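You operate a simulated robot arm through the tools that you are given. There is no shell and no other tool.

Carry out the task below with a simulated two-armed robot. There is one attempt and no reset: what you move stays moved.

JOB
Fetch the dark bottle that says "oil" from the top of the ledger table and stand it on the frosted glass plate. Then take the wooden stick and put it on the sheets of paper. Then switch the lower brake lever off. Then open the middle drawer of the long table, fetch the red box and set it in the inside of the middle drawer of the long table, then shut the drawer. Then open the left door of the tall cupboard, put the small tin from the top of the ledger table on the lower shelf of the tall cupboard and shut the door again. Then put the small lamp on the top of the ledger table away on the right end of the packing bench. Then pull the wall cupboard door open. The order counts. Set down upright: dark bottle, small lamp.

It is judged by the outcome, as a careful person would: the job done as asked, and still so three seconds after it is handed in. It fails if anything else is knocked over, pushed out of place, dropped, spilled or broken. Flat cloth is picked up by pressing the open fingertips on it (5 to 10 N) and closing them slowly along it; thin cloth reads only 2 to 8 mm in the jaws.

ROBOT AND FRAMES
Two 7-joint arms with two-finger parallel grippers on one trunk, on a base that drives. Base frame: it is fixed to the floor where the robot stands at the start and does not move with it; the origin is under the middle of the robot, x ahead of it, y to its left, z up. Units: m, degrees, N and s.
The left shoulder is at the start at [0.02, 0.138, 1.1], the right one opposite. With the tool pointing down near the work surface each hand reaches from about 0.1 to 0.5 m from the robot's upright axis, wherever it stands, measured 20 degrees to its own side. Places, roughly: dark bottle [-1.75, 1.75, 0.75]; frosted glass plate (12x9x1 cm) [-1.8, 1.4, 0.7]; inside of the middle drawer of the long table [0, 3.4, 0.6]; left door of the tall cupboard [-2.9, 3.1, 1]; lower brake lever [1.4, -0.1, 0.8]; lower shelf of the tall cupboard [-3, 3.4, 0.6]; middle drawer of the long table [0, 3.4, 0.7]; red box (6x4x2 cm) [-1.3, 1.3, 0.7]; right end of the packing bench [-2.3, 5.3, 0.8]; sheets of paper (15x20x1 cm) [-0.3, 3.3, 0.8]; small lamp (5x5x11 cm) [-1.5, 1.4, 0.8]; small tin (6x6x4 cm) [-1.1, 1.2, 0.7]; wall cupboard door [-2.2, 7.1, 1.7]; wooden stick (14x2x2 cm) [-1.5, 1.8, 0.7]. Payload 1.57 kg a hand.
The TCP of each hand is the grasp point between the finger pads, 0.03 m short of the fingertips. In the tool frame z runs along the fingers and y along their closing line. The gripper opens to 0.08 m. The fingers are 0.017 m wide and 0.012 m thick; the gripper's body (0.04 by 0.082 m) begins 0.08 m behind the TCP.
Orientation is that of the tool frame in the base frame, as [roll, pitch, yaw] about the fixed x, y, z axes, in that order (R = Rz(yaw) Ry(pitch) Rx(roll)). With the fingers straight down and closing along the base's y, the tool's x points along the base's -x, its y along +y and its z along -z.

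CONTROLS
- The arms move only by the tool play_rows. It takes "left_series", "right_series" or both (then of equal length, played together; a hand with none holds still); each is a list of rows, each a list of 7 numbers: the shift along the tool's x, y, z in units of 400 mm (1.0 is 400 mm), then the turn, a rotation vector about the tool's x, y, z in units of 120 degrees (1.0 is 120 degrees), then the opening, from 0 (shut) to 1 (fully open). In form: [[x, y, z, wx, wy, wz, fingers], ...]. A call has 1 to 20 rows; each row is the pose to reach, as a shift and turn from the pose commanded when the call began, along the tool's axes at that moment. A call with a number of a shift or a turn outside -1 to 1 is refused whole. A row lasts 0.2 s, in which the tool goes at most 0.05 m and 8.6 degrees; a call with a longer step from one row to the next is refused whole, and so is a gripper value outside its range. A pose out of reach is approached as far as the arm can. The call stops where the force on the tool passes 40 N (or 10 N more than at its start, if that is more) or the arm is blocked; 0.2 s more then pass. Each finger travels about 0.045 m/s and halts on what it meets, pressing with about 26 N; the grip force reading is that of the motor and also rises with nothing between the fingers. The clock runs only during rows and for 0.2 s after the last one: add rows that repeat a pose to give the fingers time. The reply holds the time, the measured pose of the TCP, the force on the tool along the base axes, the opening and the grip force, in the units named above and with some noise, with the torque about the TCP (base axes, N m) and any sound that the robot's microphone picked up.
- Cameras (640 x 400 px; columns grow to the right, rows downward): "scene" is now at [0.1927, -0.0094, 1.0193]; the picture's right is [-0.10, -0.99, 0.00], its down [-0.21, 0.02, -0.98] and it looks along [0.97, -0.10, -0.21] (base axes); focal length 214 px, centre (320, 200). "left" rides on the left gripper at [0.072, 0.007, -0.122] in its tool frame; the picture's right is [-0.09, 1.00, 0.00], its down [-0.84, -0.08, -0.54] and it looks along [-0.54, -0.05, 0.84] (tool axes); focal length 238 px, centre (320, 200). "right" rides on the right gripper at [0.072, -0.007, -0.122] in its tool frame; the picture's right is [0.09, 1.00, 0.00], its down [-0.84, 0.08, -0.54] and it looks along [-0.54, 0.05, 0.84] (tool axes); focal length 238 px, centre (320, 200). There is no depth. A picture from a camera that has moved, and an enlarged one, comes with that camera's place and axes in the base frame and with its lens.
- camera(camera): a new picture of that camera. It takes no simulated time.
- slide_trunk(by): slides the trunk up (or, below 0, down) by that many m; the arms and the scene camera ride with it, the base frame stays. It gives what a move gives, with no picture.
- steer(legs): drives the robot by 1 to 6 legs, each [ahead, left, turn to the left] in m, m and degrees, along the robot's own axes; the way and the turn of a leg run together, so that a leg with both is an arc; at most 1.5 m and 180 degrees a leg. The arms and the cameras ride along, it lands a little off, and it stops where it bumps. It gives what a move gives.
- pan_tilt(pan, tilt): turns the head with the scene camera to pan (to the left, within 60 degrees either way) and tilt (down, from -29 to 69), counted from straight ahead of the robot. It gives what a move gives.
- enlarge(camera, box): a new picture of the part [left, top, right, bottom] of that camera's present view, enlarged. It takes no simulated time.
- job_done(): hands the job in; it is judged then, once.

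Places have to be worked out from the pictures, the camera data and where the tool is seen. Open the grippers and draw the arms clear of the work before you hand the job in, unless the task says otherwise.

The tools are called by a JSON object that holds its "api" and its "payload". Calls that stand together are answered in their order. play_rows: Moves the arms, as the interface text tells. Its arguments: {"type":"object","properties":{"left_series":{"type":"array","items":{"type":"array","items":{"type":"number"}}},"right_series":{"type":"array","items":{"type":"array","items":{"type":"number"}}}},"required":[]} The other tools are called the same way: slide_trunk (by) slides the trunk up or down; steer (legs) drives the base; pan_tilt (pan, tilt) turns the head that bears the scene camera; camera (camera) takes a picture; enlarge (camera, box) takes an enlarged picture of a part of a camera's view; job_done () hands the job in.

At the start:

```text
time: 0.0
left_tool_pos: [0.2561, 0.1051, 0.9869]
left_tool_rot: [178.9, -15.3, -179.5]
left_contact_force: [0.2, -0.1, 0.4]
left_ft_torque: [-0.02, 0.04, 0.01]
left_finger_gap: 0.0799
left_gripper_force: 0.1
right_tool_pos: [0.2412, -0.1616, 0.9575]
right_tool_rot: [-167.1, -11.4, 178.1]
right_contact_force: [0.0, -0.4, 0.9]
right_ft_torque: [0.02, 0.01, 0.03]
right_finger_gap: 0.0797
right_gripper_force: 0.0
trunk travel left (down, up): [-0.475, 0.765]
robot x, y, heading: [0.0012, 0.0023, 0.2]
head pan, tilt: [-5.8, 12.2]
```

scene: 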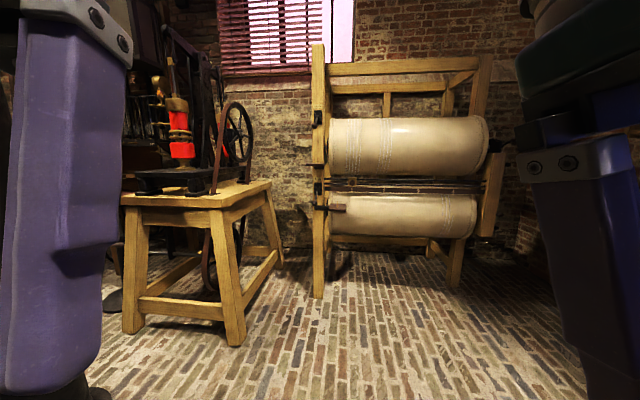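
right: 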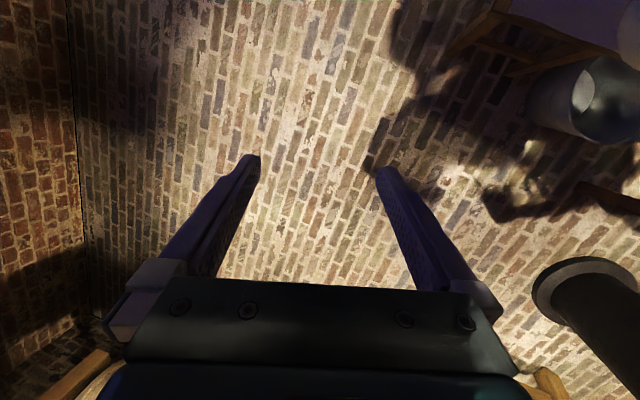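
left: 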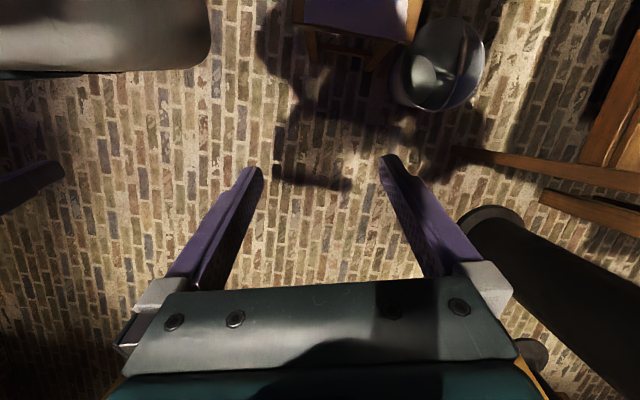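

The scene shows a wooden press with rollers ahead (brake levers probably on it) and I'm at the origin. I'll pan the head left to see what lies toward the ledger table.

{"api": "pan_tilt", "payload": {"pan": 60, "tilt": 15}}

{"api": "camera", "payload": {"camera": "scene"}}

{"api": "pan_tilt", "payload": {"pan": -60, "tilt": 15}}

{"api": "camera", "payload": {"camera": "scene"}}

```text
time: 1.4
left_tool_pos: [0.2549, 0.1053, 0.9852]
left_tool_rot: [178.9, -15.5, -179.5]
left_contact_force: [1.1, -0.2, 0.2]
left_ft_torque: [0.01, 0.02, -0.01]
left_finger_gap: 0.0802
left_gripper_force: 0.1
right_tool_pos: [0.2409, -0.1623, 0.9563]
right_tool_rot: [-166.9, -11.5, 178.1]
right_contact_force: [0.5, -0.4, -0.2]
right_ft_torque: [0.0, 0.01, 0.0]
right_finger_gap: 0.08
right_gripper_force: 0.1
trunk travel left (down, up): [-0.475, 0.765]
robot x, y, heading: [-0.0018, -0.0039, 0.0]
head pan, tilt: [60.0, 15.0]
```

```text
taken
camera scene: at [0.1467, 0.081, 1.0147], right [0.87, -0.5, 0.0], down [-0.13, -0.22, -0.97], along [0.48, 0.84, -0.26], focal length 214 px, centre (320, 200)
```

scene: 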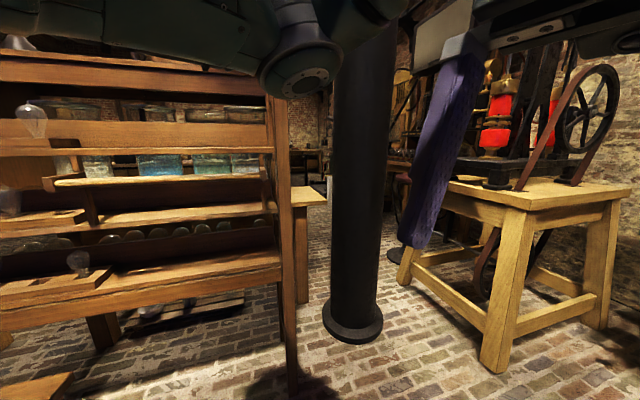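

```text
time: 3.4
left_tool_pos: [0.2556, 0.1055, 0.9862]
left_tool_rot: [178.9, -15.5, -179.5]
left_contact_force: [0.3, 0.6, -0.1]
left_ft_torque: [-0.02, 0.01, -0.03]
left_finger_gap: 0.08
left_gripper_force: 0.0
right_tool_pos: [0.2406, -0.1619, 0.9564]
right_tool_rot: [-167.0, -11.4, 178.1]
right_contact_force: [-0.2, 0.9, -0.2]
right_ft_torque: [0.01, 0.03, -0.03]
right_finger_gap: 0.0802
right_gripper_force: 0.1
trunk travel left (down, up): [-0.475, 0.765]
robot x, y, heading: [0.0014, -0.0001, -0.2]
head pan, tilt: [-60.0, 15.0]
```

```text
taken
camera scene: at [0.1467, -0.0808, 1.0147], right [-0.87, -0.5, 0.0], down [-0.13, 0.22, -0.97], along [0.48, -0.84, -0.26], focal length 214 px, centre (320, 200)
```

scene: 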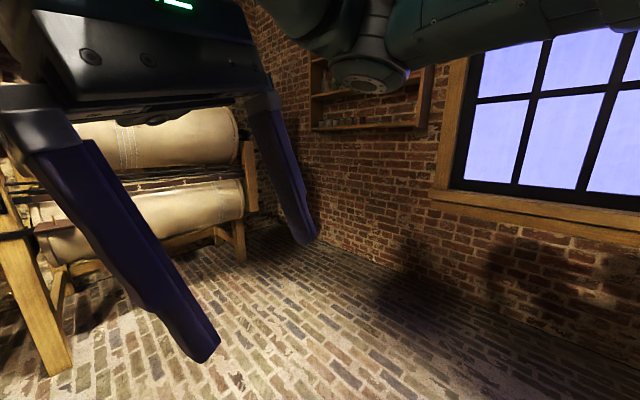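

On the left is a shelf rack with glassware (its near post about [0.37, 0.73]) and a black pillar near [0.8, 0.85]. I'll turn on the spot to see what lies behind me, toward the ledger table.

{"api": "steer", "payload": {"legs": [[0, 0, 120]]}}

{"api": "pan_tilt", "payload": {"pan": 0, "tilt": 15}}

{"api": "camera", "payload": {"camera": "scene"}}

{"api": "pan_tilt", "payload": {"pan": 55, "tilt": 15}}

{"api": "camera", "payload": {"camera": "scene"}}

```text
time: 8.8
left_tool_pos: [-0.2195, 0.1658, 0.9855]
left_tool_rot: [178.8, -15.5, -59.0]
left_contact_force: [0.6, 0.4, 0.4]
left_ft_torque: [-0.02, 0.01, -0.01]
left_finger_gap: 0.0802
left_gripper_force: 0.1
right_tool_pos: [0.0172, 0.2887, 0.9574]
right_tool_rot: [-167.0, -11.6, -61.3]
right_contact_force: [-0.3, 0.7, -0.4]
right_ft_torque: [0.02, -0.02, 0.02]
right_finger_gap: 0.0801
right_gripper_force: 0.1
trunk travel left (down, up): [-0.475, 0.765]
robot x, y, heading: [0.0005, -0.0003, 120.5]
head pan, tilt: [-60.0, 15.0]
```

```text
time: 10.1
left_tool_pos: [-0.2198, 0.1663, 0.985]
left_tool_rot: [178.9, -15.5, -58.9]
left_contact_force: [0.6, -0.1, 0.7]
left_ft_torque: [0.0, -0.01, 0.0]
left_finger_gap: 0.0802
left_gripper_force: 0.1
right_tool_pos: [0.0173, 0.2893, 0.9562]
right_tool_rot: [-167.0, -11.6, -61.4]
right_contact_force: [-1.1, -0.5, -0.1]
right_ft_torque: [0.01, 0.03, 0.0]
right_finger_gap: 0.08
right_gripper_force: 0.1
trunk travel left (down, up): [-0.475, 0.765]
robot x, y, heading: [0.0006, -0.0, 120.4]
head pan, tilt: [0.0, 15.0]
```

```text
taken
camera scene: at [-0.098, 0.1666, 1.0147], right [0.86, 0.51, 0.0], down [0.13, -0.22, -0.97], along [-0.49, 0.83, -0.26], focal length 214 px, centre (320, 200)
```

scene: 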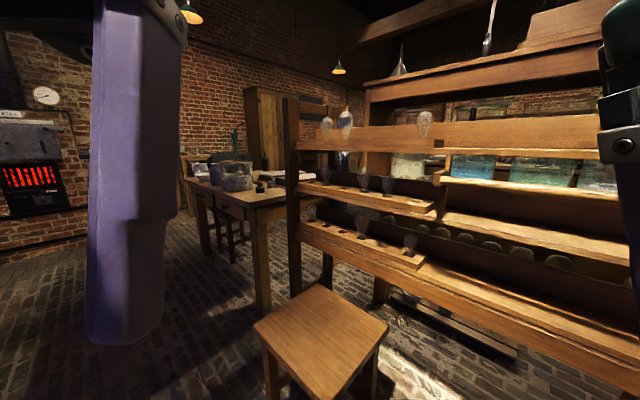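

```text
time: 11.3
left_tool_pos: [-0.2208, 0.166, 0.9852]
left_tool_rot: [178.8, -15.5, -59.0]
left_contact_force: [0.7, -0.8, 0.2]
left_ft_torque: [0.0, 0.0, 0.0]
left_finger_gap: 0.0802
left_gripper_force: 0.1
right_tool_pos: [0.0175, 0.2889, 0.9567]
right_tool_rot: [-167.0, -11.5, -61.4]
right_contact_force: [0.3, -0.2, 0.4]
right_ft_torque: [0.02, 0.01, -0.02]
right_finger_gap: 0.08
right_gripper_force: 0.1
trunk travel left (down, up): [-0.475, 0.765]
robot x, y, heading: [0.0024, -0.001, 120.4]
head pan, tilt: [55.0, 15.0]
```

```text
taken
camera scene: at [-0.1437, 0.0934, 1.0147], right [0.08, 1.0, 0.0], down [0.26, -0.02, -0.97], along [-0.96, 0.08, -0.26], focal length 214 px, centre (320, 200)
```

scene: 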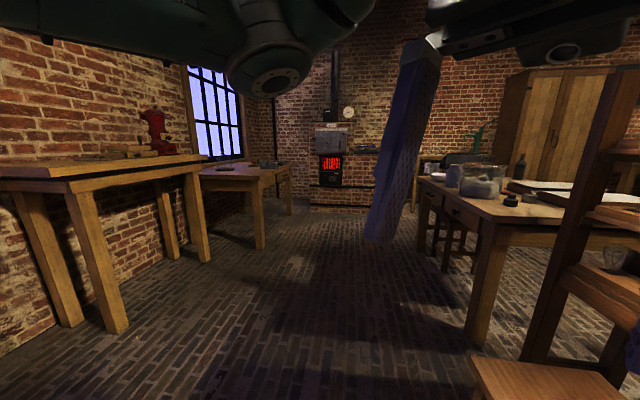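

The ledger table (with glass jars, book and dark bottle) is ahead-left, its near corner around [-0.9, 0.9], with a free aisle along y≈0. I'll drive west along the aisle and face the table to survey it.

{"api": "steer", "payload": {"legs": [[0, 0, 60], [1.4, 0, 0], [0, 0, -90]]}}

{"api": "pan_tilt", "payload": {"pan": 0, "tilt": 20}}

{"api": "camera", "payload": {"camera": "scene"}}

{"api": "camera", "payload": {"camera": "left"}}

```text
time: 24.8
left_tool_pos: [-1.5105, 0.2369, 0.9853]
left_tool_rot: [178.7, -15.5, -88.4]
left_contact_force: [-0.2, 0.8, 0.0]
left_ft_torque: [-0.02, 0.01, -0.01]
left_finger_gap: 0.0802
left_gripper_force: 0.1
right_tool_pos: [-1.2438, 0.2268, 0.9567]
right_tool_rot: [-167.0, -11.5, -90.9]
right_contact_force: [0.1, 0.1, -0.9]
right_ft_torque: [-0.01, 0.0, 0.03]
right_finger_gap: 0.0799
right_gripper_force: 0.0
trunk travel left (down, up): [-0.475, 0.765]
robot x, y, heading: [-1.4016, -0.0172, 91.1]
head pan, tilt: [55.0, 15.0]
```

```text
time: 26.0
left_tool_pos: [-1.5104, 0.2369, 0.9853]
left_tool_rot: [178.8, -15.5, -88.4]
left_contact_force: [0.2, -0.5, 1.0]
left_ft_torque: [-0.01, -0.01, 0.03]
left_finger_gap: 0.0801
left_gripper_force: 0.0
right_tool_pos: [-1.2425, 0.2257, 0.9569]
right_tool_rot: [-167.1, -11.4, -90.9]
right_contact_force: [-0.5, -0.3, 0.3]
right_ft_torque: [-0.03, 0.03, 0.03]
right_finger_gap: 0.08
right_gripper_force: 0.1
trunk travel left (down, up): [-0.475, 0.765]
robot x, y, heading: [-1.4, -0.0182, 90.9]
head pan, tilt: [0.0, 20.0]
```

```text
taken
camera scene: at [-1.4041, 0.1762, 1.0066], right [1.0, 0.02, 0.0], down [0.01, -0.34, -0.94], along [-0.02, 0.94, -0.34], focal length 214 px, centre (320, 200)
```

scene: 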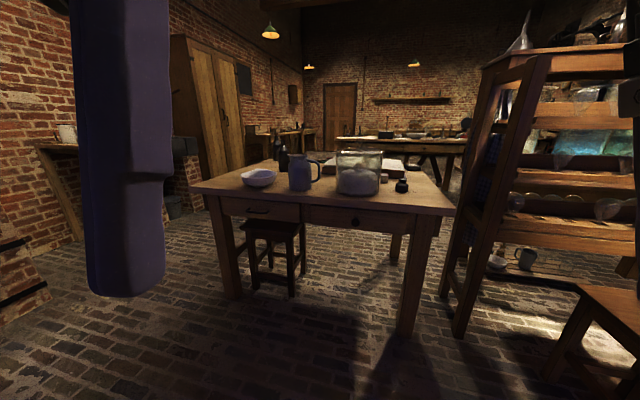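

```text
taken
camera left: at [-1.5131, 0.1996, 1.1213], right [-1.0, 0.07, 0.0], down [0.06, 0.95, 0.3], along [0.02, 0.3, -0.95], focal length 238 px, centre (320, 200)
```

left: 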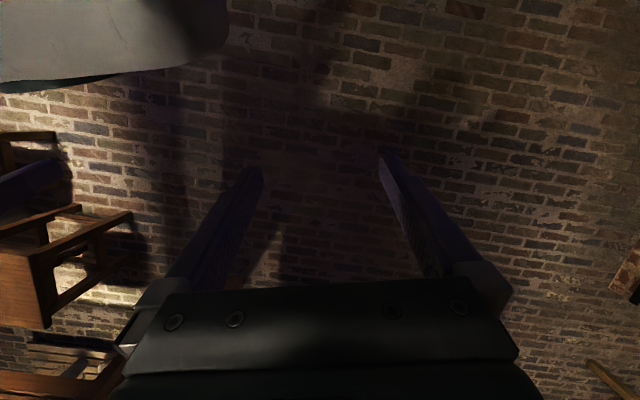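

The table is straight ahead, with a bowl, jug, glass jar and ink bottle along its front. I'll raise the trunk to look down on its top and enlarge.

{"api": "slide_trunk", "payload": {"by": 0.5}}

{"api": "pan_tilt", "payload": {"pan": 0, "tilt": 32}}

{"api": "camera", "payload": {"camera": "scene"}}

{"api": "enlarge", "payload": {"camera": "scene", "box": [200, 100, 440, 250]}}

```text
refused: 0.5 is not a number from -0.4 to 0.4
```

```text
time: 26.8
left_tool_pos: [-1.5096, 0.2377, 0.9835]
left_tool_rot: [178.8, -15.6, -88.3]
left_contact_force: [0.8, 0.4, 0.5]
left_ft_torque: [0.03, 0.0, -0.01]
left_finger_gap: 0.0798
left_gripper_force: 0.1
right_tool_pos: [-1.2432, 0.2277, 0.956]
right_tool_rot: [-167.0, -11.4, -90.9]
right_contact_force: [0.4, 0.1, 0.2]
right_ft_torque: [0.01, 0.01, 0.07]
right_finger_gap: 0.0801
right_gripper_force: 0.1
trunk travel left (down, up): [-0.475, 0.765]
robot x, y, heading: [-1.4009, -0.0167, 91.2]
head pan, tilt: [0.0, 32.0]
```

```text
taken
camera scene: at [-1.404, 0.1727, 0.9874], right [1.0, 0.02, 0.0], down [0.01, -0.53, -0.85], along [-0.02, 0.85, -0.53], focal length 214 px, centre (320, 200)
```

scene: 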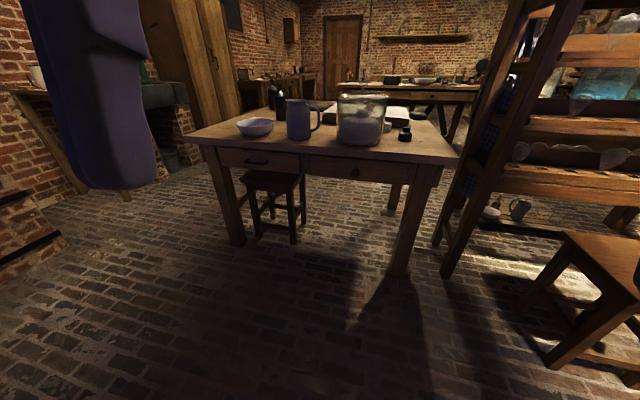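

```text
2.67 times, centred on (320, 175) of scene
camera zoom: at [-1.404, 0.1727, 0.9874], right [1.0, 0.02, 0.0], down [0.01, -0.53, -0.85], along [-0.02, 0.85, -0.53], focal length 572 px, centre (320, 267)
```

zoom: 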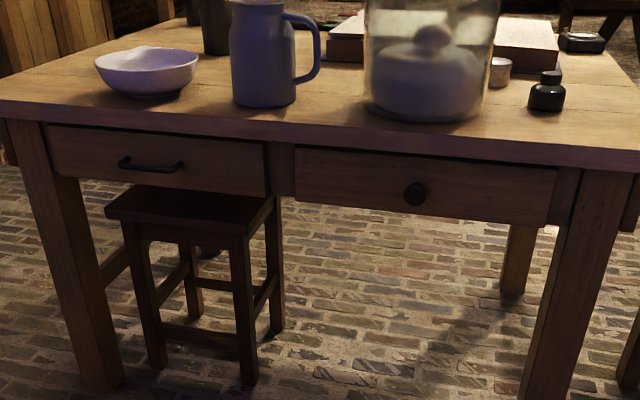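

Slide limit is 0.4 per call, so I'll raise by 0.4 and look down at the table again.

{"api": "slide_trunk", "payload": {"by": 0.4}}

{"api": "pan_tilt", "payload": {"pan": 0, "tilt": 35}}

{"api": "camera", "payload": {"camera": "scene"}}

{"api": "enlarge", "payload": {"camera": "scene", "box": [180, 130, 460, 305]}}

```text
time: 30.6
left_tool_pos: [-1.5102, 0.2359, 1.3858]
left_tool_rot: [178.9, -15.5, -88.4]
left_contact_force: [-0.6, 0.6, 0.6]
left_ft_torque: [-0.01, -0.01, 0.02]
left_finger_gap: 0.0802
left_gripper_force: 0.1
right_tool_pos: [-1.2432, 0.2267, 1.3558]
right_tool_rot: [-167.0, -11.5, -90.9]
right_contact_force: [0.2, -0.4, 0.8]
right_ft_torque: [0.0, -0.06, 0.02]
right_finger_gap: 0.0799
right_gripper_force: 0.1
trunk travel left (down, up): [-0.875, 0.365]
robot x, y, heading: [-1.4015, -0.0169, 91.0]
head pan, tilt: [0.0, 32.0]
```

```text
time: 31.2
left_tool_pos: [-1.5106, 0.2362, 1.3863]
left_tool_rot: [178.8, -15.6, -88.3]
left_contact_force: [0.7, 0.9, 0.4]
left_ft_torque: [0.01, -0.02, 0.0]
left_finger_gap: 0.0799
left_gripper_force: 0.1
right_tool_pos: [-1.2442, 0.2263, 1.3564]
right_tool_rot: [-167.0, -11.6, -91.0]
right_contact_force: [0.0, 0.2, 0.4]
right_ft_torque: [0.01, 0.02, 0.01]
right_finger_gap: 0.0799
right_gripper_force: 0.1
trunk travel left (down, up): [-0.875, 0.365]
robot x, y, heading: [-1.4008, -0.015, 91.0]
head pan, tilt: [0.0, 35.0]
```

```text
taken
camera scene: at [-1.4039, 0.1712, 1.3827], right [1.0, 0.02, 0.0], down [0.01, -0.57, -0.82], along [-0.02, 0.82, -0.57], focal length 214 px, centre (320, 200)
```

scene: 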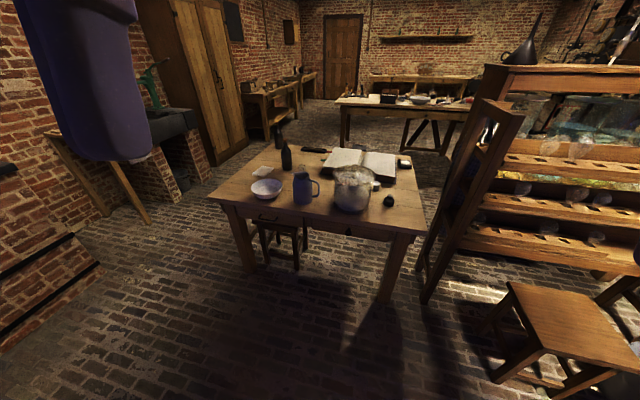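

```text
2.29 times, centred on (320, 218) of scene
camera zoom: at [-1.4039, 0.1712, 1.3827], right [1.0, 0.02, 0.0], down [0.01, -0.57, -0.82], along [-0.02, 0.82, -0.57], focal length 490 px, centre (320, 160)
```

zoom: 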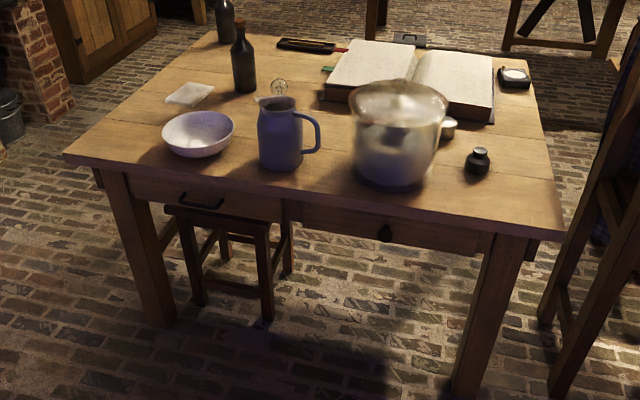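

From here: table top corners about [-2.06, 1.16], [-0.94, 0.90] (table turned ~-13°), two bottles near [-1.67, 1.54] and [-1.80, 1.92], the frosted plate near [-1.83, 1.49], the lamp behind the jug. I'll go round to the west side for a closer look.

{"api": "steer", "payload": {"legs": [[0.35, 0, 0], [0, 1.05, 0], [1.15, 0, 0], [0, 0, -104]]}}

{"api": "camera", "payload": {"camera": "scene"}}

{"api": "enlarge", "payload": {"camera": "scene", "box": [180, 120, 480, 308]}}

```text
time: 48.4
left_tool_pos: [-2.2115, 1.5129, 1.386]
left_tool_rot: [178.8, -15.5, 167.0]
left_contact_force: [0.0, 0.2, 0.7]
left_ft_torque: [0.0, -0.02, 0.02]
left_finger_gap: 0.0797
left_gripper_force: 0.1
right_tool_pos: [-2.2883, 1.2562, 1.3556]
right_tool_rot: [-167.0, -11.4, 164.5]
right_contact_force: [0.2, 0.2, 0.0]
right_ft_torque: [0.01, -0.01, -0.02]
right_finger_gap: 0.0802
right_gripper_force: 0.1
trunk travel left (down, up): [-0.875, 0.365]
robot x, y, heading: [-2.4879, 1.4736, -13.6]
head pan, tilt: [0.0, 35.0]
```

```text
taken
camera scene: at [-2.3012, 1.4266, 1.3827], right [-0.24, -0.97, 0.0], down [-0.56, 0.14, -0.82], along [0.8, -0.19, -0.57], focal length 214 px, centre (320, 200)
```

scene: 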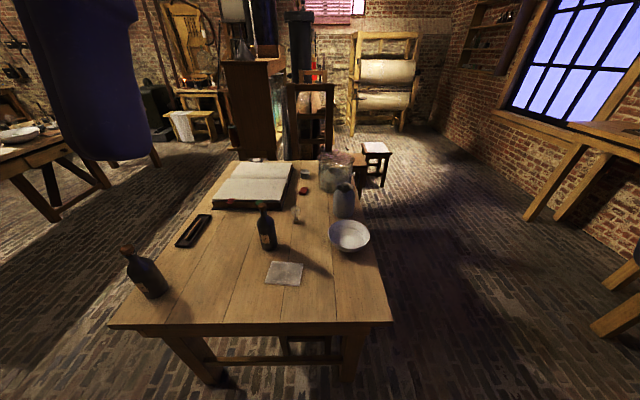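

```text
2.13 times, centred on (330, 214) of scene
camera zoom: at [-2.3012, 1.4266, 1.3827], right [-0.24, -0.97, 0.0], down [-0.56, 0.14, -0.82], along [0.8, -0.19, -0.57], focal length 456 px, centre (299, 170)
```

zoom: 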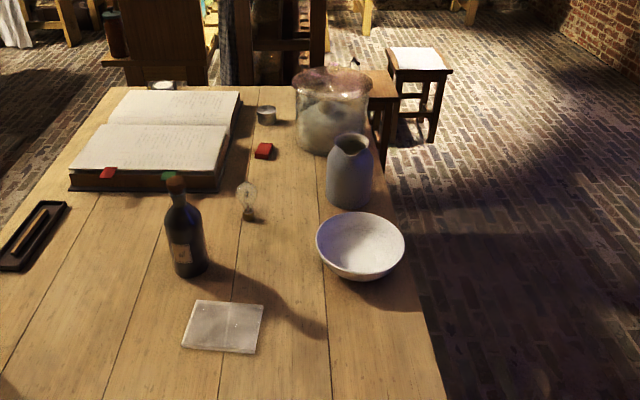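

Very clear: two labelled bottles, frosted plate, tray with the wooden stick, lamp, red box, and tin. I'll enlarge both bottles to read the labels.

{"api": "enlarge", "payload": {"camera": "scene", "box": [115, 235, 175, 305]}}

{"api": "enlarge", "payload": {"camera": "scene", "box": [245, 195, 295, 255]}}

{"api": "enlarge", "payload": {"camera": "scene", "box": [260, 140, 400, 230]}}

{"api": "enlarge", "payload": {"camera": "scene", "box": [165, 200, 235, 260]}}

```text
5.71 times, centred on (145, 270) of scene
camera zoom: at [-2.3012, 1.4266, 1.3827], right [-0.24, -0.97, 0.0], down [-0.56, 0.14, -0.82], along [0.8, -0.19, -0.57], focal length 1226 px, centre (1320, -200)
```

zoom: 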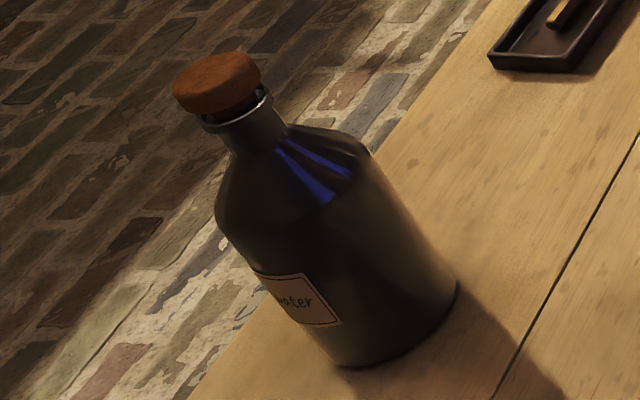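

```text
6.67 times, centred on (270, 225) of scene
camera zoom: at [-2.3012, 1.4266, 1.3827], right [-0.24, -0.97, 0.0], down [-0.56, 0.14, -0.82], along [0.8, -0.19, -0.57], focal length 1430 px, centre (653, 33)
```

zoom: 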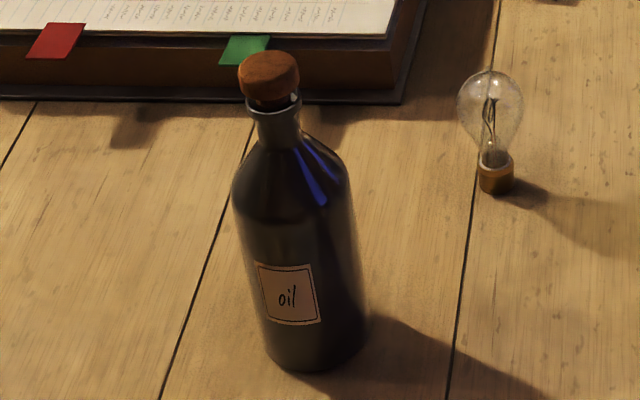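

```text
4.44 times, centred on (330, 185) of scene
camera zoom: at [-2.3012, 1.4266, 1.3827], right [-0.24, -0.97, 0.0], down [-0.56, 0.14, -0.82], along [0.8, -0.19, -0.57], focal length 953 px, centre (276, 267)
```

zoom: 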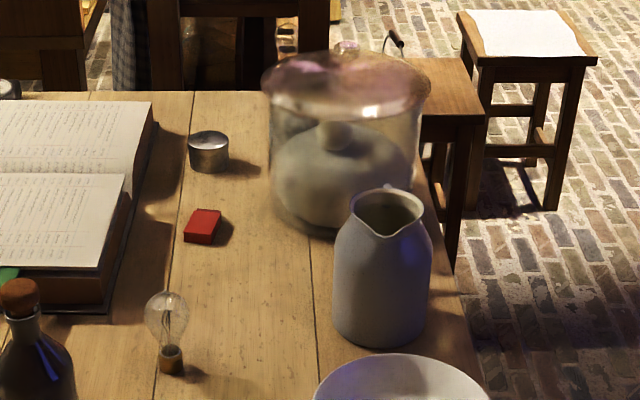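

```text
6.67 times, centred on (200, 230) of scene
camera zoom: at [-2.3012, 1.4266, 1.3827], right [-0.24, -0.97, 0.0], down [-0.56, 0.14, -0.82], along [0.8, -0.19, -0.57], focal length 1430 px, centre (1120, 0)
```

zoom: 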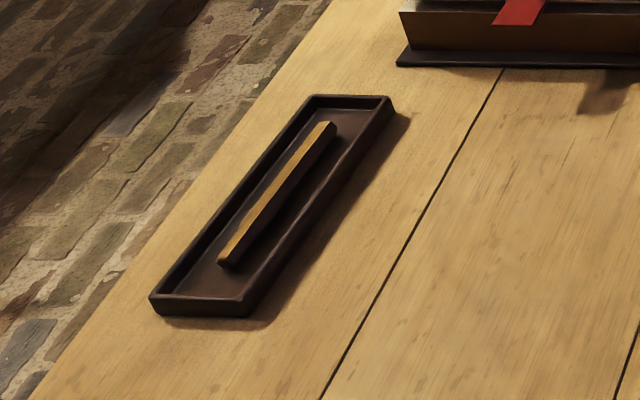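

The bottle labelled "oil" is the middle one (~[-1.655, 1.485], table top z≈0.73); the other says "water". Before approaching I'll look straight down to see my own base footprint and the table's legs.

{"api": "pan_tilt", "payload": {"pan": 0, "tilt": 69}}

{"api": "camera", "payload": {"camera": "scene"}}

{"api": "pan_tilt", "payload": {"pan": 60, "tilt": 30}}

{"api": "camera", "payload": {"camera": "scene"}}

```text
time: 49.4
left_tool_pos: [-2.2103, 1.5129, 1.386]
left_tool_rot: [178.8, -15.6, 166.9]
left_contact_force: [-0.3, -0.4, -0.1]
left_ft_torque: [-0.01, 0.03, 0.02]
left_finger_gap: 0.0806
left_gripper_force: 0.1
right_tool_pos: [-2.2896, 1.257, 1.3564]
right_tool_rot: [-167.0, -11.6, 164.5]
right_contact_force: [-0.1, -1.1, 0.0]
right_ft_torque: [-0.02, 0.0, 0.01]
right_finger_gap: 0.08
right_gripper_force: 0.1
trunk travel left (down, up): [-0.875, 0.365]
robot x, y, heading: [-2.4856, 1.47, -13.8]
head pan, tilt: [0.0, 68.8]
```

```text
taken
camera scene: at [-2.3324, 1.4342, 1.3391], right [-0.24, -0.97, 0.0], down [-0.91, 0.22, -0.36], along [0.35, -0.09, -0.93], focal length 214 px, centre (320, 200)
```

scene: 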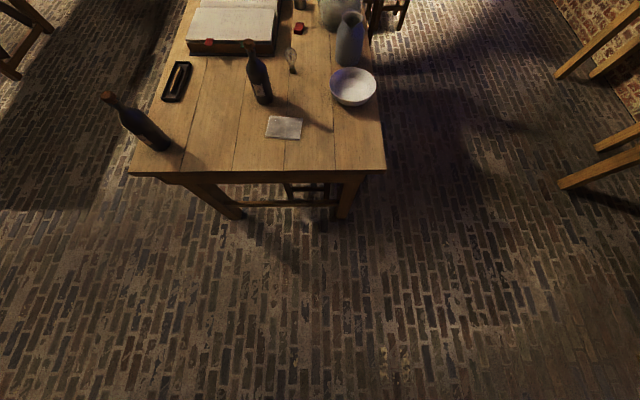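

```text
time: 50.7
left_tool_pos: [-2.2098, 1.5149, 1.3856]
left_tool_rot: [178.7, -15.5, 166.8]
left_contact_force: [-0.8, 0.2, -0.3]
left_ft_torque: [0.0, 0.01, -0.04]
left_finger_gap: 0.0801
left_gripper_force: 0.1
right_tool_pos: [-2.2889, 1.2564, 1.3564]
right_tool_rot: [-167.0, -11.5, 164.4]
right_contact_force: [-0.7, 1.0, -0.3]
right_ft_torque: [0.02, 0.0, -0.01]
right_finger_gap: 0.0801
right_gripper_force: 0.0
trunk travel left (down, up): [-0.875, 0.365]
robot x, y, heading: [-2.4835, 1.4709, -13.5]
head pan, tilt: [60.0, 30.0]
```

```text
taken
camera scene: at [-2.3244, 1.5128, 1.3905], right [0.72, -0.69, 0.0], down [-0.35, -0.36, -0.87], along [0.6, 0.63, -0.5], focal length 214 px, centre (320, 200)
```

scene: 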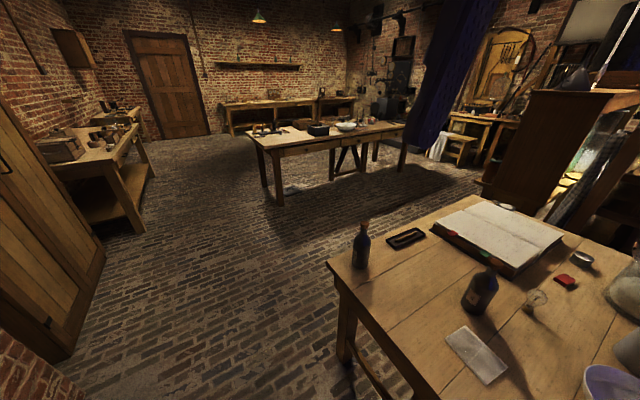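

No base is rendered, but the table's west legs sit ~8 cm inside the edge with a low stretcher. I'll approach centred between the legs in a modest step.

{"api": "steer", "payload": {"legs": [[0, 0.17, 0], [0.2, 0, 0]]}}

{"api": "pan_tilt", "payload": {"pan": 0, "tilt": 45}}

{"api": "slide_trunk", "payload": {"by": -0.15}}

{"api": "camera", "payload": {"camera": "scene"}}

{"api": "camera", "payload": {"camera": "left"}}

```text
time: 53.4
left_tool_pos: [-1.9788, 1.6345, 1.3848]
left_tool_rot: [178.8, -15.4, 167.0]
left_contact_force: [0.6, 0.0, 0.7]
left_ft_torque: [-0.05, -0.02, -0.01]
left_finger_gap: 0.0801
left_gripper_force: 0.1
right_tool_pos: [-2.0546, 1.378, 1.3562]
right_tool_rot: [-166.9, -11.6, 164.6]
right_contact_force: [0.5, -0.1, -0.1]
right_ft_torque: [0.02, -0.02, -0.01]
right_finger_gap: 0.0798
right_gripper_force: 0.1
trunk travel left (down, up): [-0.875, 0.365]
robot x, y, heading: [-2.2472, 1.5893, -13.6]
head pan, tilt: [60.0, 30.0]
```

```text
time: 54.7
left_tool_pos: [-1.9774, 1.6343, 1.3843]
left_tool_rot: [178.8, -15.5, 167.0]
left_contact_force: [-1.1, 0.4, 0.5]
left_ft_torque: [0.0, 0.0, 0.0]
left_finger_gap: 0.0798
left_gripper_force: 0.1
right_tool_pos: [-2.0552, 1.3777, 1.3557]
right_tool_rot: [-167.0, -11.4, 164.7]
right_contact_force: [0.3, -0.1, 0.3]
right_ft_torque: [0.03, 0.0, -0.02]
right_finger_gap: 0.08
right_gripper_force: 0.1
trunk travel left (down, up): [-0.875, 0.365]
robot x, y, heading: [-2.2517, 1.589, -13.9]
head pan, tilt: [0.0, 45.0]
```

```text
time: 56.4
left_tool_pos: [-1.977, 1.6342, 1.2346]
left_tool_rot: [178.8, -15.5, 167.0]
left_contact_force: [0.2, 0.5, 0.7]
left_ft_torque: [0.0, 0.02, 0.0]
left_finger_gap: 0.0799
left_gripper_force: 0.0
right_tool_pos: [-2.0543, 1.3773, 1.206]
right_tool_rot: [-167.1, -11.5, 164.6]
right_contact_force: [0.4, -0.1, -0.6]
right_ft_torque: [-0.03, 0.0, -0.05]
right_finger_gap: 0.0801
right_gripper_force: 0.0
trunk travel left (down, up): [-0.725, 0.515]
robot x, y, heading: [-2.2501, 1.5924, -13.7]
head pan, tilt: [0.0, 45.0]
```

```text
taken
camera scene: at [-2.0743, 1.549, 1.2179], right [-0.23, -0.97, 0.0], down [-0.69, 0.17, -0.71], along [0.69, -0.17, -0.71], focal length 214 px, centre (320, 200)
```

scene: 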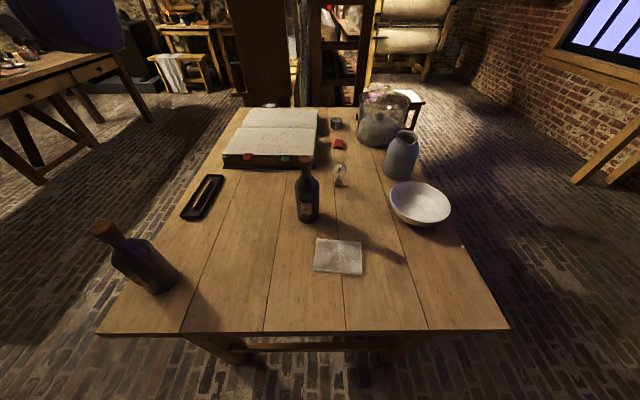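

```text
taken
camera left: at [-2.0115, 1.646, 1.3714], right [0.32, 0.95, 0.0], down [0.91, -0.3, 0.3], along [0.28, -0.1, -0.96], focal length 238 px, centre (320, 200)
```

left: 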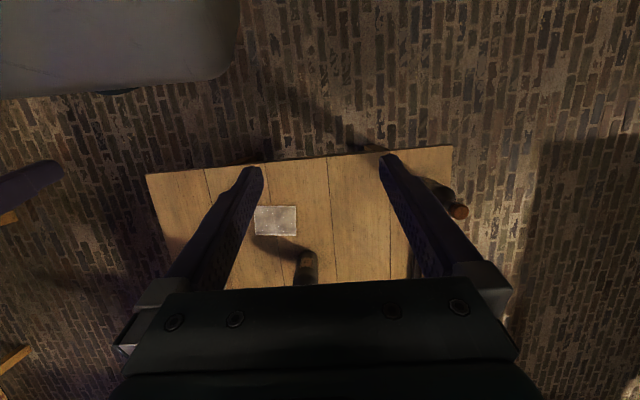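

I'm 0.29 m from the west edge, centred. The bottle is 0.60 m ahead, so I'll creep 0.12 m closer and see whether the base is stopped.

{"api": "steer", "payload": {"legs": [[0.12, 0, 0]]}}

{"api": "camera", "payload": {"camera": "scene"}}

{"api": "enlarge", "payload": {"camera": "scene", "box": [240, 110, 440, 310]}}

```text
time: 57.7
left_tool_pos: [-1.8608, 1.6064, 1.235]
left_tool_rot: [178.8, -15.7, 167.1]
left_contact_force: [0.1, 0.3, 0.3]
left_ft_torque: [-0.02, 0.02, -0.01]
left_finger_gap: 0.08
left_gripper_force: 0.1
right_tool_pos: [-1.939, 1.3495, 1.2059]
right_tool_rot: [-166.9, -11.6, 164.7]
right_contact_force: [-0.5, 0.6, 0.8]
right_ft_torque: [-0.01, 0.01, -0.02]
right_finger_gap: 0.0801
right_gripper_force: 0.0
trunk travel left (down, up): [-0.725, 0.515]
robot x, y, heading: [-2.1359, 1.5626, -13.4]
head pan, tilt: [0.0, 45.0]
```

```text
taken
camera scene: at [-1.9582, 1.5212, 1.2179], right [-0.23, -0.97, 0.0], down [-0.69, 0.17, -0.71], along [0.69, -0.17, -0.71], focal length 214 px, centre (320, 200)
```

scene: 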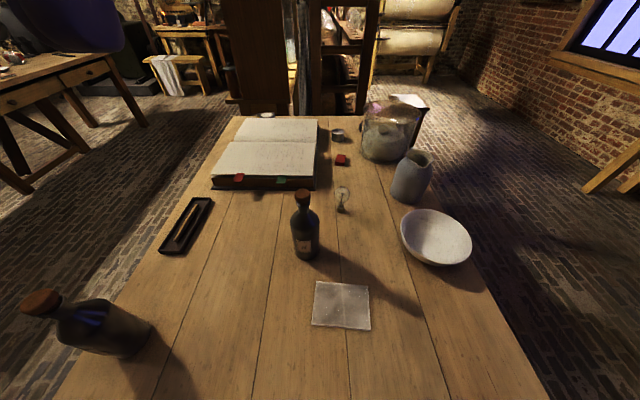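

```text
2.00 times, centred on (340, 210) of scene
camera zoom: at [-1.9582, 1.5212, 1.2179], right [-0.23, -0.97, 0.0], down [-0.69, 0.17, -0.71], along [0.69, -0.17, -0.71], focal length 429 px, centre (280, 180)
```

zoom: 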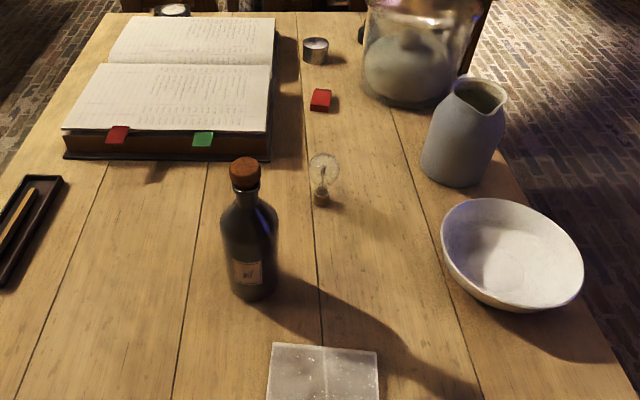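

No bump; I'm now ~0.18 m from the edge. I'll zoom tightly on the bottle to get its neck geometry, and on the plate.

{"api": "enlarge", "payload": {"camera": "scene", "box": [275, 180, 335, 270]}}

{"api": "enlarge", "payload": {"camera": "scene", "box": [290, 260, 390, 340]}}

```text
4.44 times, centred on (305, 225) of scene
camera zoom: at [-1.9582, 1.5212, 1.2179], right [-0.23, -0.97, 0.0], down [-0.69, 0.17, -0.71], along [0.69, -0.17, -0.71], focal length 953 px, centre (387, 89)
```

zoom: 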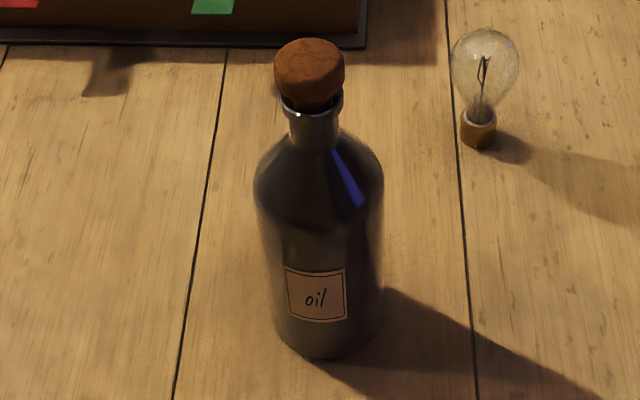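

```text
5.00 times, centred on (340, 300) of scene
camera zoom: at [-1.9582, 1.5212, 1.2179], right [-0.23, -0.97, 0.0], down [-0.69, 0.17, -0.71], along [0.69, -0.17, -0.71], focal length 1072 px, centre (220, -300)
```

zoom: 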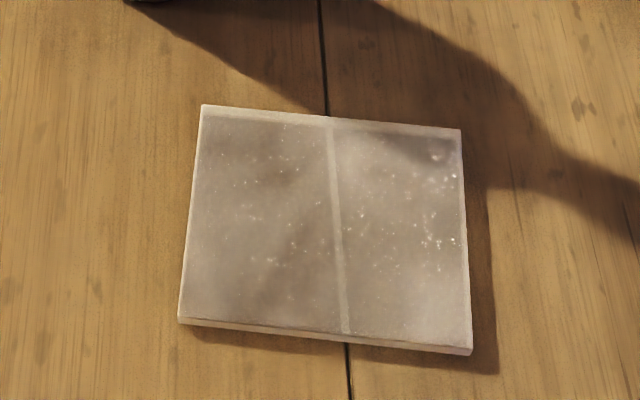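

Bottle axis ≈ [-1.656, 1.485], cork top ≈ 0.938, cork Ø ≈ 3 cm, plate centre ≈ [-1.81, 1.44]. I'll bring the left hand to a straight-down pose ~5 cm above the cork.

{"api": "play_rows", "payload": {"left_series": [[-0.0691, -0.0182, 0.0364, 0, -0.0131, 0, 1], [-0.1382, -0.0363, 0.0728, 0, -0.0262, 0, 1], [-0.2073, -0.0545, 0.1092, 0, -0.0393, 0, 1], [-0.2764, -0.0726, 0.1456, 0, -0.0524, 0, 1], [-0.3455, -0.0908, 0.182, 0, -0.0655, 0, 1], [-0.4146, -0.1089, 0.2184, 0, -0.0786, 0, 1], [-0.4837, -0.1271, 0.2548, 0, -0.0917, 0, 1], [-0.5528, -0.1452, 0.2912, 0, -0.1048, 0, 1], [-0.6219, -0.1634, 0.3276, 0, -0.1179, 0, 1], [-0.691, -0.1815, 0.364, 0, -0.131, 0, 1], [-0.691, -0.1815, 0.364, 0, -0.131, 0, 1]]}}

{"api": "camera", "payload": {"camera": "left"}}

{"api": "camera", "payload": {"camera": "scene"}}

```text
time: 60.1
left_tool_pos: [-1.69, 1.5114, 1.0307]
left_tool_rot: [178.8, 0.2, 166.5]
left_contact_force: [-0.3, 0.3, -0.8]
left_ft_torque: [-0.01, 0.03, 0.0]
left_finger_gap: 0.0799
left_gripper_force: 0.0
left hand out of reach, approached as far as the arm can: row 9, 10, 11
right_tool_pos: [-1.9387, 1.3497, 1.206]
right_tool_rot: [-166.9, -11.5, 164.6]
right_contact_force: [-0.4, -0.1, -0.7]
right_ft_torque: [-0.02, 0.02, -0.01]
right_finger_gap: 0.0801
right_gripper_force: 0.0
trunk travel left (down, up): [-0.725, 0.515]
robot x, y, heading: [-2.134, 1.5634, -13.2]
head pan, tilt: [0.0, 45.0]
```

```text
taken
camera left: at [-1.7581, 1.5317, 1.1523], right [0.32, 0.95, 0.02], down [0.79, -0.28, 0.54], along [0.52, -0.16, -0.84], focal length 238 px, centre (320, 200)
```

left: 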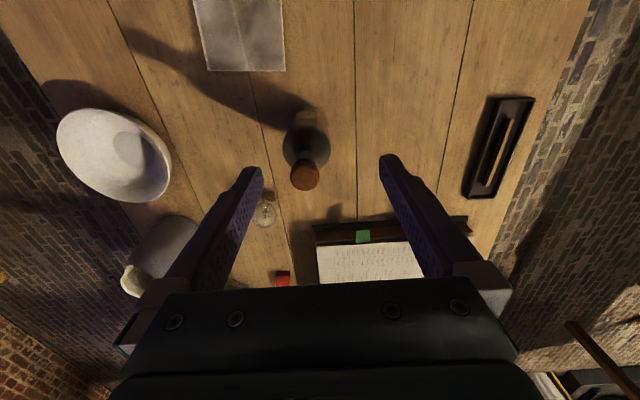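

```text
taken
camera scene: at [-1.9581, 1.5211, 1.2179], right [-0.23, -0.97, 0.0], down [-0.69, 0.17, -0.71], along [0.69, -0.17, -0.71], focal length 214 px, centre (320, 200)
```

scene: 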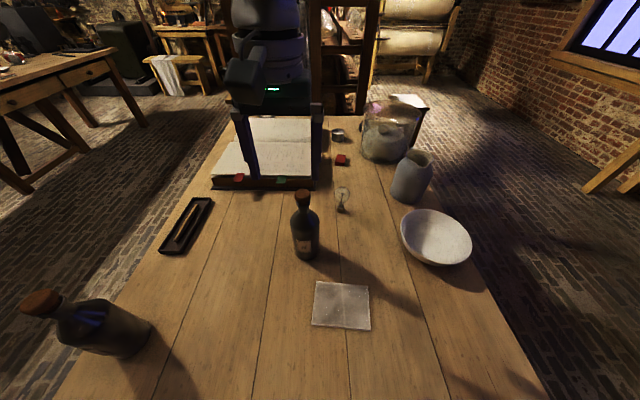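

The arm stopped at its reach (0.445 m ahead) with the shoulder too high. I'll lower the trunk by 7 cm so the arm can stretch further, fingers staying short of the bottle.

{"api": "slide_trunk", "payload": {"by": -0.05}}

{"api": "play_rows", "payload": {"left_series": [[0.0, 0, -0.05, 0, 0, 0, 1], [0.0, 0, -0.1, 0, 0, 0, 1], [0, 0, -0.1, 0, 0, 0, 1]]}}

```text
time: 61.0
left_tool_pos: [-1.6894, 1.5113, 0.9817]
left_tool_rot: [178.8, 0.2, 166.7]
left_contact_force: [0.5, -0.6, -0.6]
left_ft_torque: [-0.03, 0.02, 0.01]
left_finger_gap: 0.0799
left_gripper_force: 0.1
right_tool_pos: [-1.9393, 1.35, 1.157]
right_tool_rot: [-166.9, -11.5, 164.6]
right_contact_force: [0.0, -0.2, 0.0]
right_ft_torque: [0.03, -0.03, -0.02]
right_finger_gap: 0.0804
right_gripper_force: 0.0
trunk travel left (down, up): [-0.675, 0.565]
robot x, y, heading: [-2.1319, 1.5589, -13.7]
head pan, tilt: [0.0, 45.0]
```

```text
time: 61.8
left_tool_pos: [-1.6902, 1.5102, 1.0209]
left_tool_rot: [178.8, 0.2, 166.7]
left_contact_force: [-0.3, 0.1, -0.6]
left_ft_torque: [-0.01, 0.0, -0.01]
left_finger_gap: 0.0802
left_gripper_force: 0.1
right_tool_pos: [-1.9384, 1.3508, 1.1553]
right_tool_rot: [-166.9, -11.5, 164.7]
right_contact_force: [0.0, 0.1, -0.7]
right_ft_torque: [0.02, -0.01, 0.01]
right_finger_gap: 0.0801
right_gripper_force: 0.1
trunk travel left (down, up): [-0.675, 0.565]
robot x, y, heading: [-2.1324, 1.5654, -13.6]
head pan, tilt: [0.0, 45.0]
```

The commanded pose follows the reached pose, good. I'll raise the hand, then lower the trunk 0.15 m to gain reach.

{"api": "play_rows", "payload": {"left_series": [[0.0, 0, -0.1, 0, 0, 0, 1], [0.0, 0, -0.2, 0, 0, 0, 1], [0, 0, -0.3, 0, 0, 0, 1], [0, 0, -0.3, 0, 0, 0, 1]]}}

{"api": "slide_trunk", "payload": {"by": -0.15}}

{"api": "camera", "payload": {"camera": "left"}}

```text
time: 62.8
left_tool_pos: [-1.6911, 1.5073, 1.1409]
left_tool_rot: [178.8, 0.2, 166.6]
left_contact_force: [-0.3, -0.9, -0.5]
left_ft_torque: [-0.01, 0.04, 0.01]
left_finger_gap: 0.08
left_gripper_force: 0.1
right_tool_pos: [-1.938, 1.35, 1.156]
right_tool_rot: [-166.9, -11.5, 164.5]
right_contact_force: [-1.0, 0.5, -0.4]
right_ft_torque: [0.0, -0.02, 0.01]
right_finger_gap: 0.0802
right_gripper_force: 0.1
trunk travel left (down, up): [-0.675, 0.565]
robot x, y, heading: [-2.1344, 1.5621, -13.3]
head pan, tilt: [0.0, 45.0]
```

```text
time: 64.5
left_tool_pos: [-1.6908, 1.5079, 0.9905]
left_tool_rot: [178.8, 0.1, 166.6]
left_contact_force: [-0.2, 0.0, 0.4]
left_ft_torque: [0.02, -0.03, 0.0]
left_finger_gap: 0.0799
left_gripper_force: 0.1
right_tool_pos: [-1.9388, 1.3497, 1.0067]
right_tool_rot: [-166.9, -11.5, 164.6]
right_contact_force: [-0.4, 0.5, 0.6]
right_ft_torque: [0.01, 0.01, 0.02]
right_finger_gap: 0.0797
right_gripper_force: 0.1
trunk travel left (down, up): [-0.525, 0.715]
robot x, y, heading: [-2.1349, 1.563, -13.5]
head pan, tilt: [0.0, 45.0]
```

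```text
taken
camera left: at [-1.7597, 1.528, 1.1125], right [0.32, 0.95, 0.02], down [0.79, -0.28, 0.54], along [0.52, -0.16, -0.84], focal length 238 px, centre (320, 200)
```

left: 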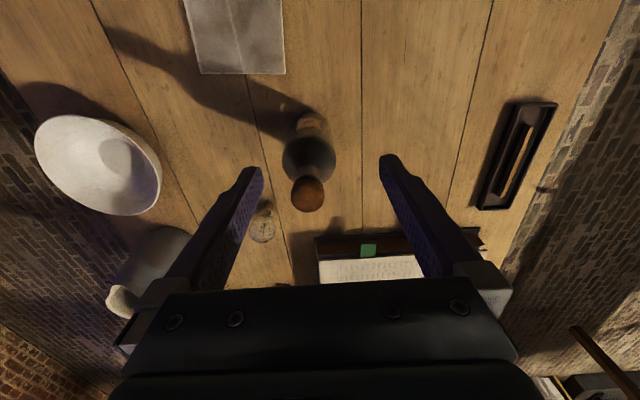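

Camera check puts the cork 3.4 cm ahead and 1.4 cm right of the TCP. I'll move over it at this height first and verify.

{"api": "play_rows", "payload": {"left_series": [[-0.045, -0.0175, 0, 0, 0, 0, 1], [-0.0875, -0.035, 0, 0, 0, 0, 1], [-0.0875, -0.035, 0, 0, 0, 0, 1]]}}

{"api": "camera", "payload": {"camera": "left"}}

{"api": "camera", "payload": {"camera": "scene"}}

```text
time: 65.3
left_tool_pos: [-1.6841, 1.5031, 0.9911]
left_tool_rot: [178.9, 0.3, 166.6]
left_contact_force: [0.0, 0.5, 0.0]
left_ft_torque: [-0.01, 0.02, -0.05]
left_finger_gap: 0.0801
left_gripper_force: 0.0
left hand out of reach, approached as far as the arm can: row 1, 2, 3
right_tool_pos: [-1.938, 1.3492, 1.0056]
right_tool_rot: [-166.8, -11.5, 164.6]
right_contact_force: [0.1, 0.5, -0.1]
right_ft_torque: [-0.01, -0.02, -0.01]
right_finger_gap: 0.0798
right_gripper_force: 0.0
trunk travel left (down, up): [-0.525, 0.715]
robot x, y, heading: [-2.1326, 1.5622, -13.3]
head pan, tilt: [0.0, 45.0]
```

```text
taken
camera left: at [-1.7521, 1.5225, 1.1124], right [0.32, 0.95, 0.02], down [0.79, -0.28, 0.54], along [0.52, -0.16, -0.84], focal length 238 px, centre (320, 200)
```

left: 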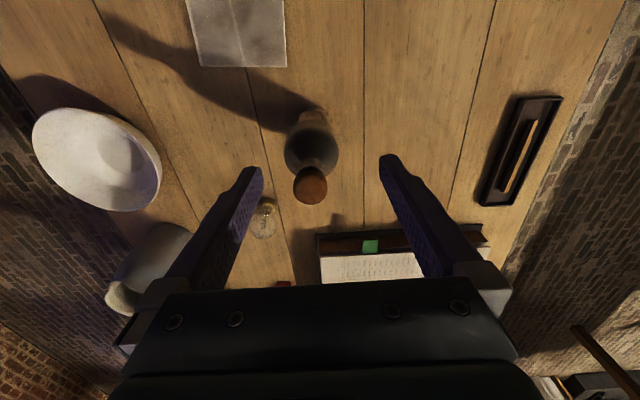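

```text
taken
camera scene: at [-1.9582, 1.5212, 1.0179], right [-0.23, -0.97, 0.0], down [-0.69, 0.17, -0.71], along [0.69, -0.17, -0.71], focal length 214 px, centre (320, 200)
```

scene: 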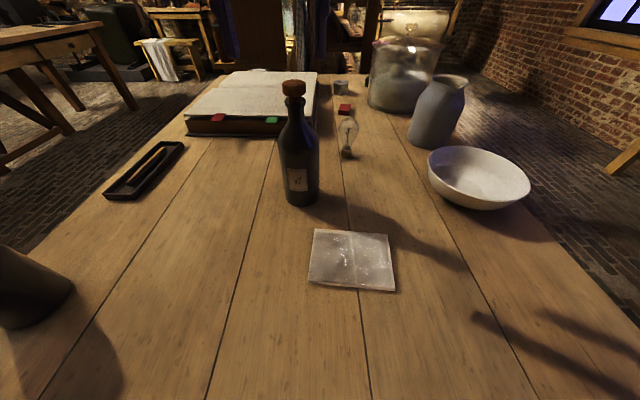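

Straight-down is just out of reach; tilting the fingers 25° forward will bring the wrist back. I'll tilt, centre over the cork, and re-check.

{"api": "play_rows", "payload": {"left_series": [[0, 0, 0, 0, -0.07, 0, 1], [-0.01, -0.005, 0, 0, -0.14, 0, 1], [-0.03, -0.015, 0, 0, -0.2083, 0, 1], [-0.0685, -0.0275, 0, 0, -0.2083, 0, 1], [-0.0685, -0.0275, 0, 0, -0.2083, 0, 1]]}}

{"api": "camera", "payload": {"camera": "left"}}

{"api": "camera", "payload": {"camera": "scene"}}

```text
time: 66.5
left_tool_pos: [-1.6584, 1.4851, 0.9914]
left_tool_rot: [178.7, 25.2, 166.1]
left_contact_force: [-0.1, -0.4, 0.7]
left_ft_torque: [0.02, 0.01, -0.01]
left_finger_gap: 0.0803
left_gripper_force: 0.0
right_tool_pos: [-1.9388, 1.3505, 1.0061]
right_tool_rot: [-166.9, -11.6, 164.6]
right_contact_force: [-0.5, 0.3, 0.0]
right_ft_torque: [-0.01, 0.01, 0.01]
right_finger_gap: 0.08
right_gripper_force: 0.1
trunk travel left (down, up): [-0.525, 0.715]
robot x, y, heading: [-2.1377, 1.563, -13.4]
head pan, tilt: [0.0, 45.0]
```

```text
taken
camera left: at [-1.7715, 1.5169, 1.0701], right [0.31, 0.95, 0.06], down [0.49, -0.21, 0.84], along [0.81, -0.23, -0.53], focal length 238 px, centre (320, 200)
```

left: 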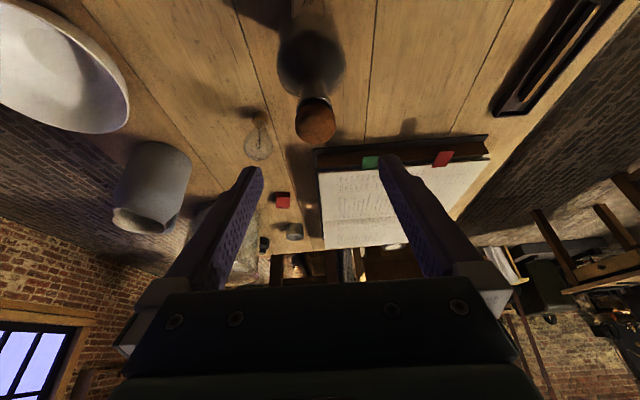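

```text
taken
camera scene: at [-1.9582, 1.5212, 1.0179], right [-0.23, -0.97, 0.0], down [-0.69, 0.17, -0.71], along [0.69, -0.17, -0.71], focal length 214 px, centre (320, 200)
```

scene: 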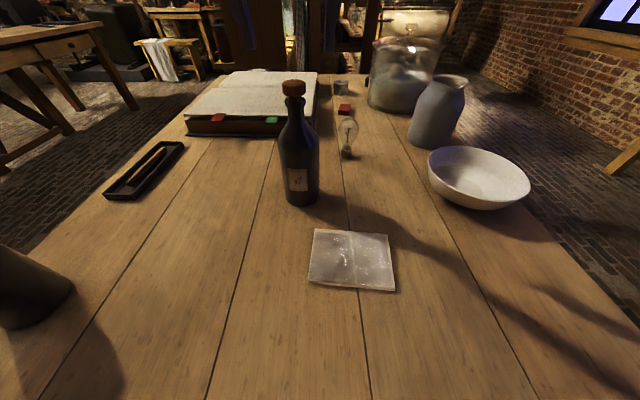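

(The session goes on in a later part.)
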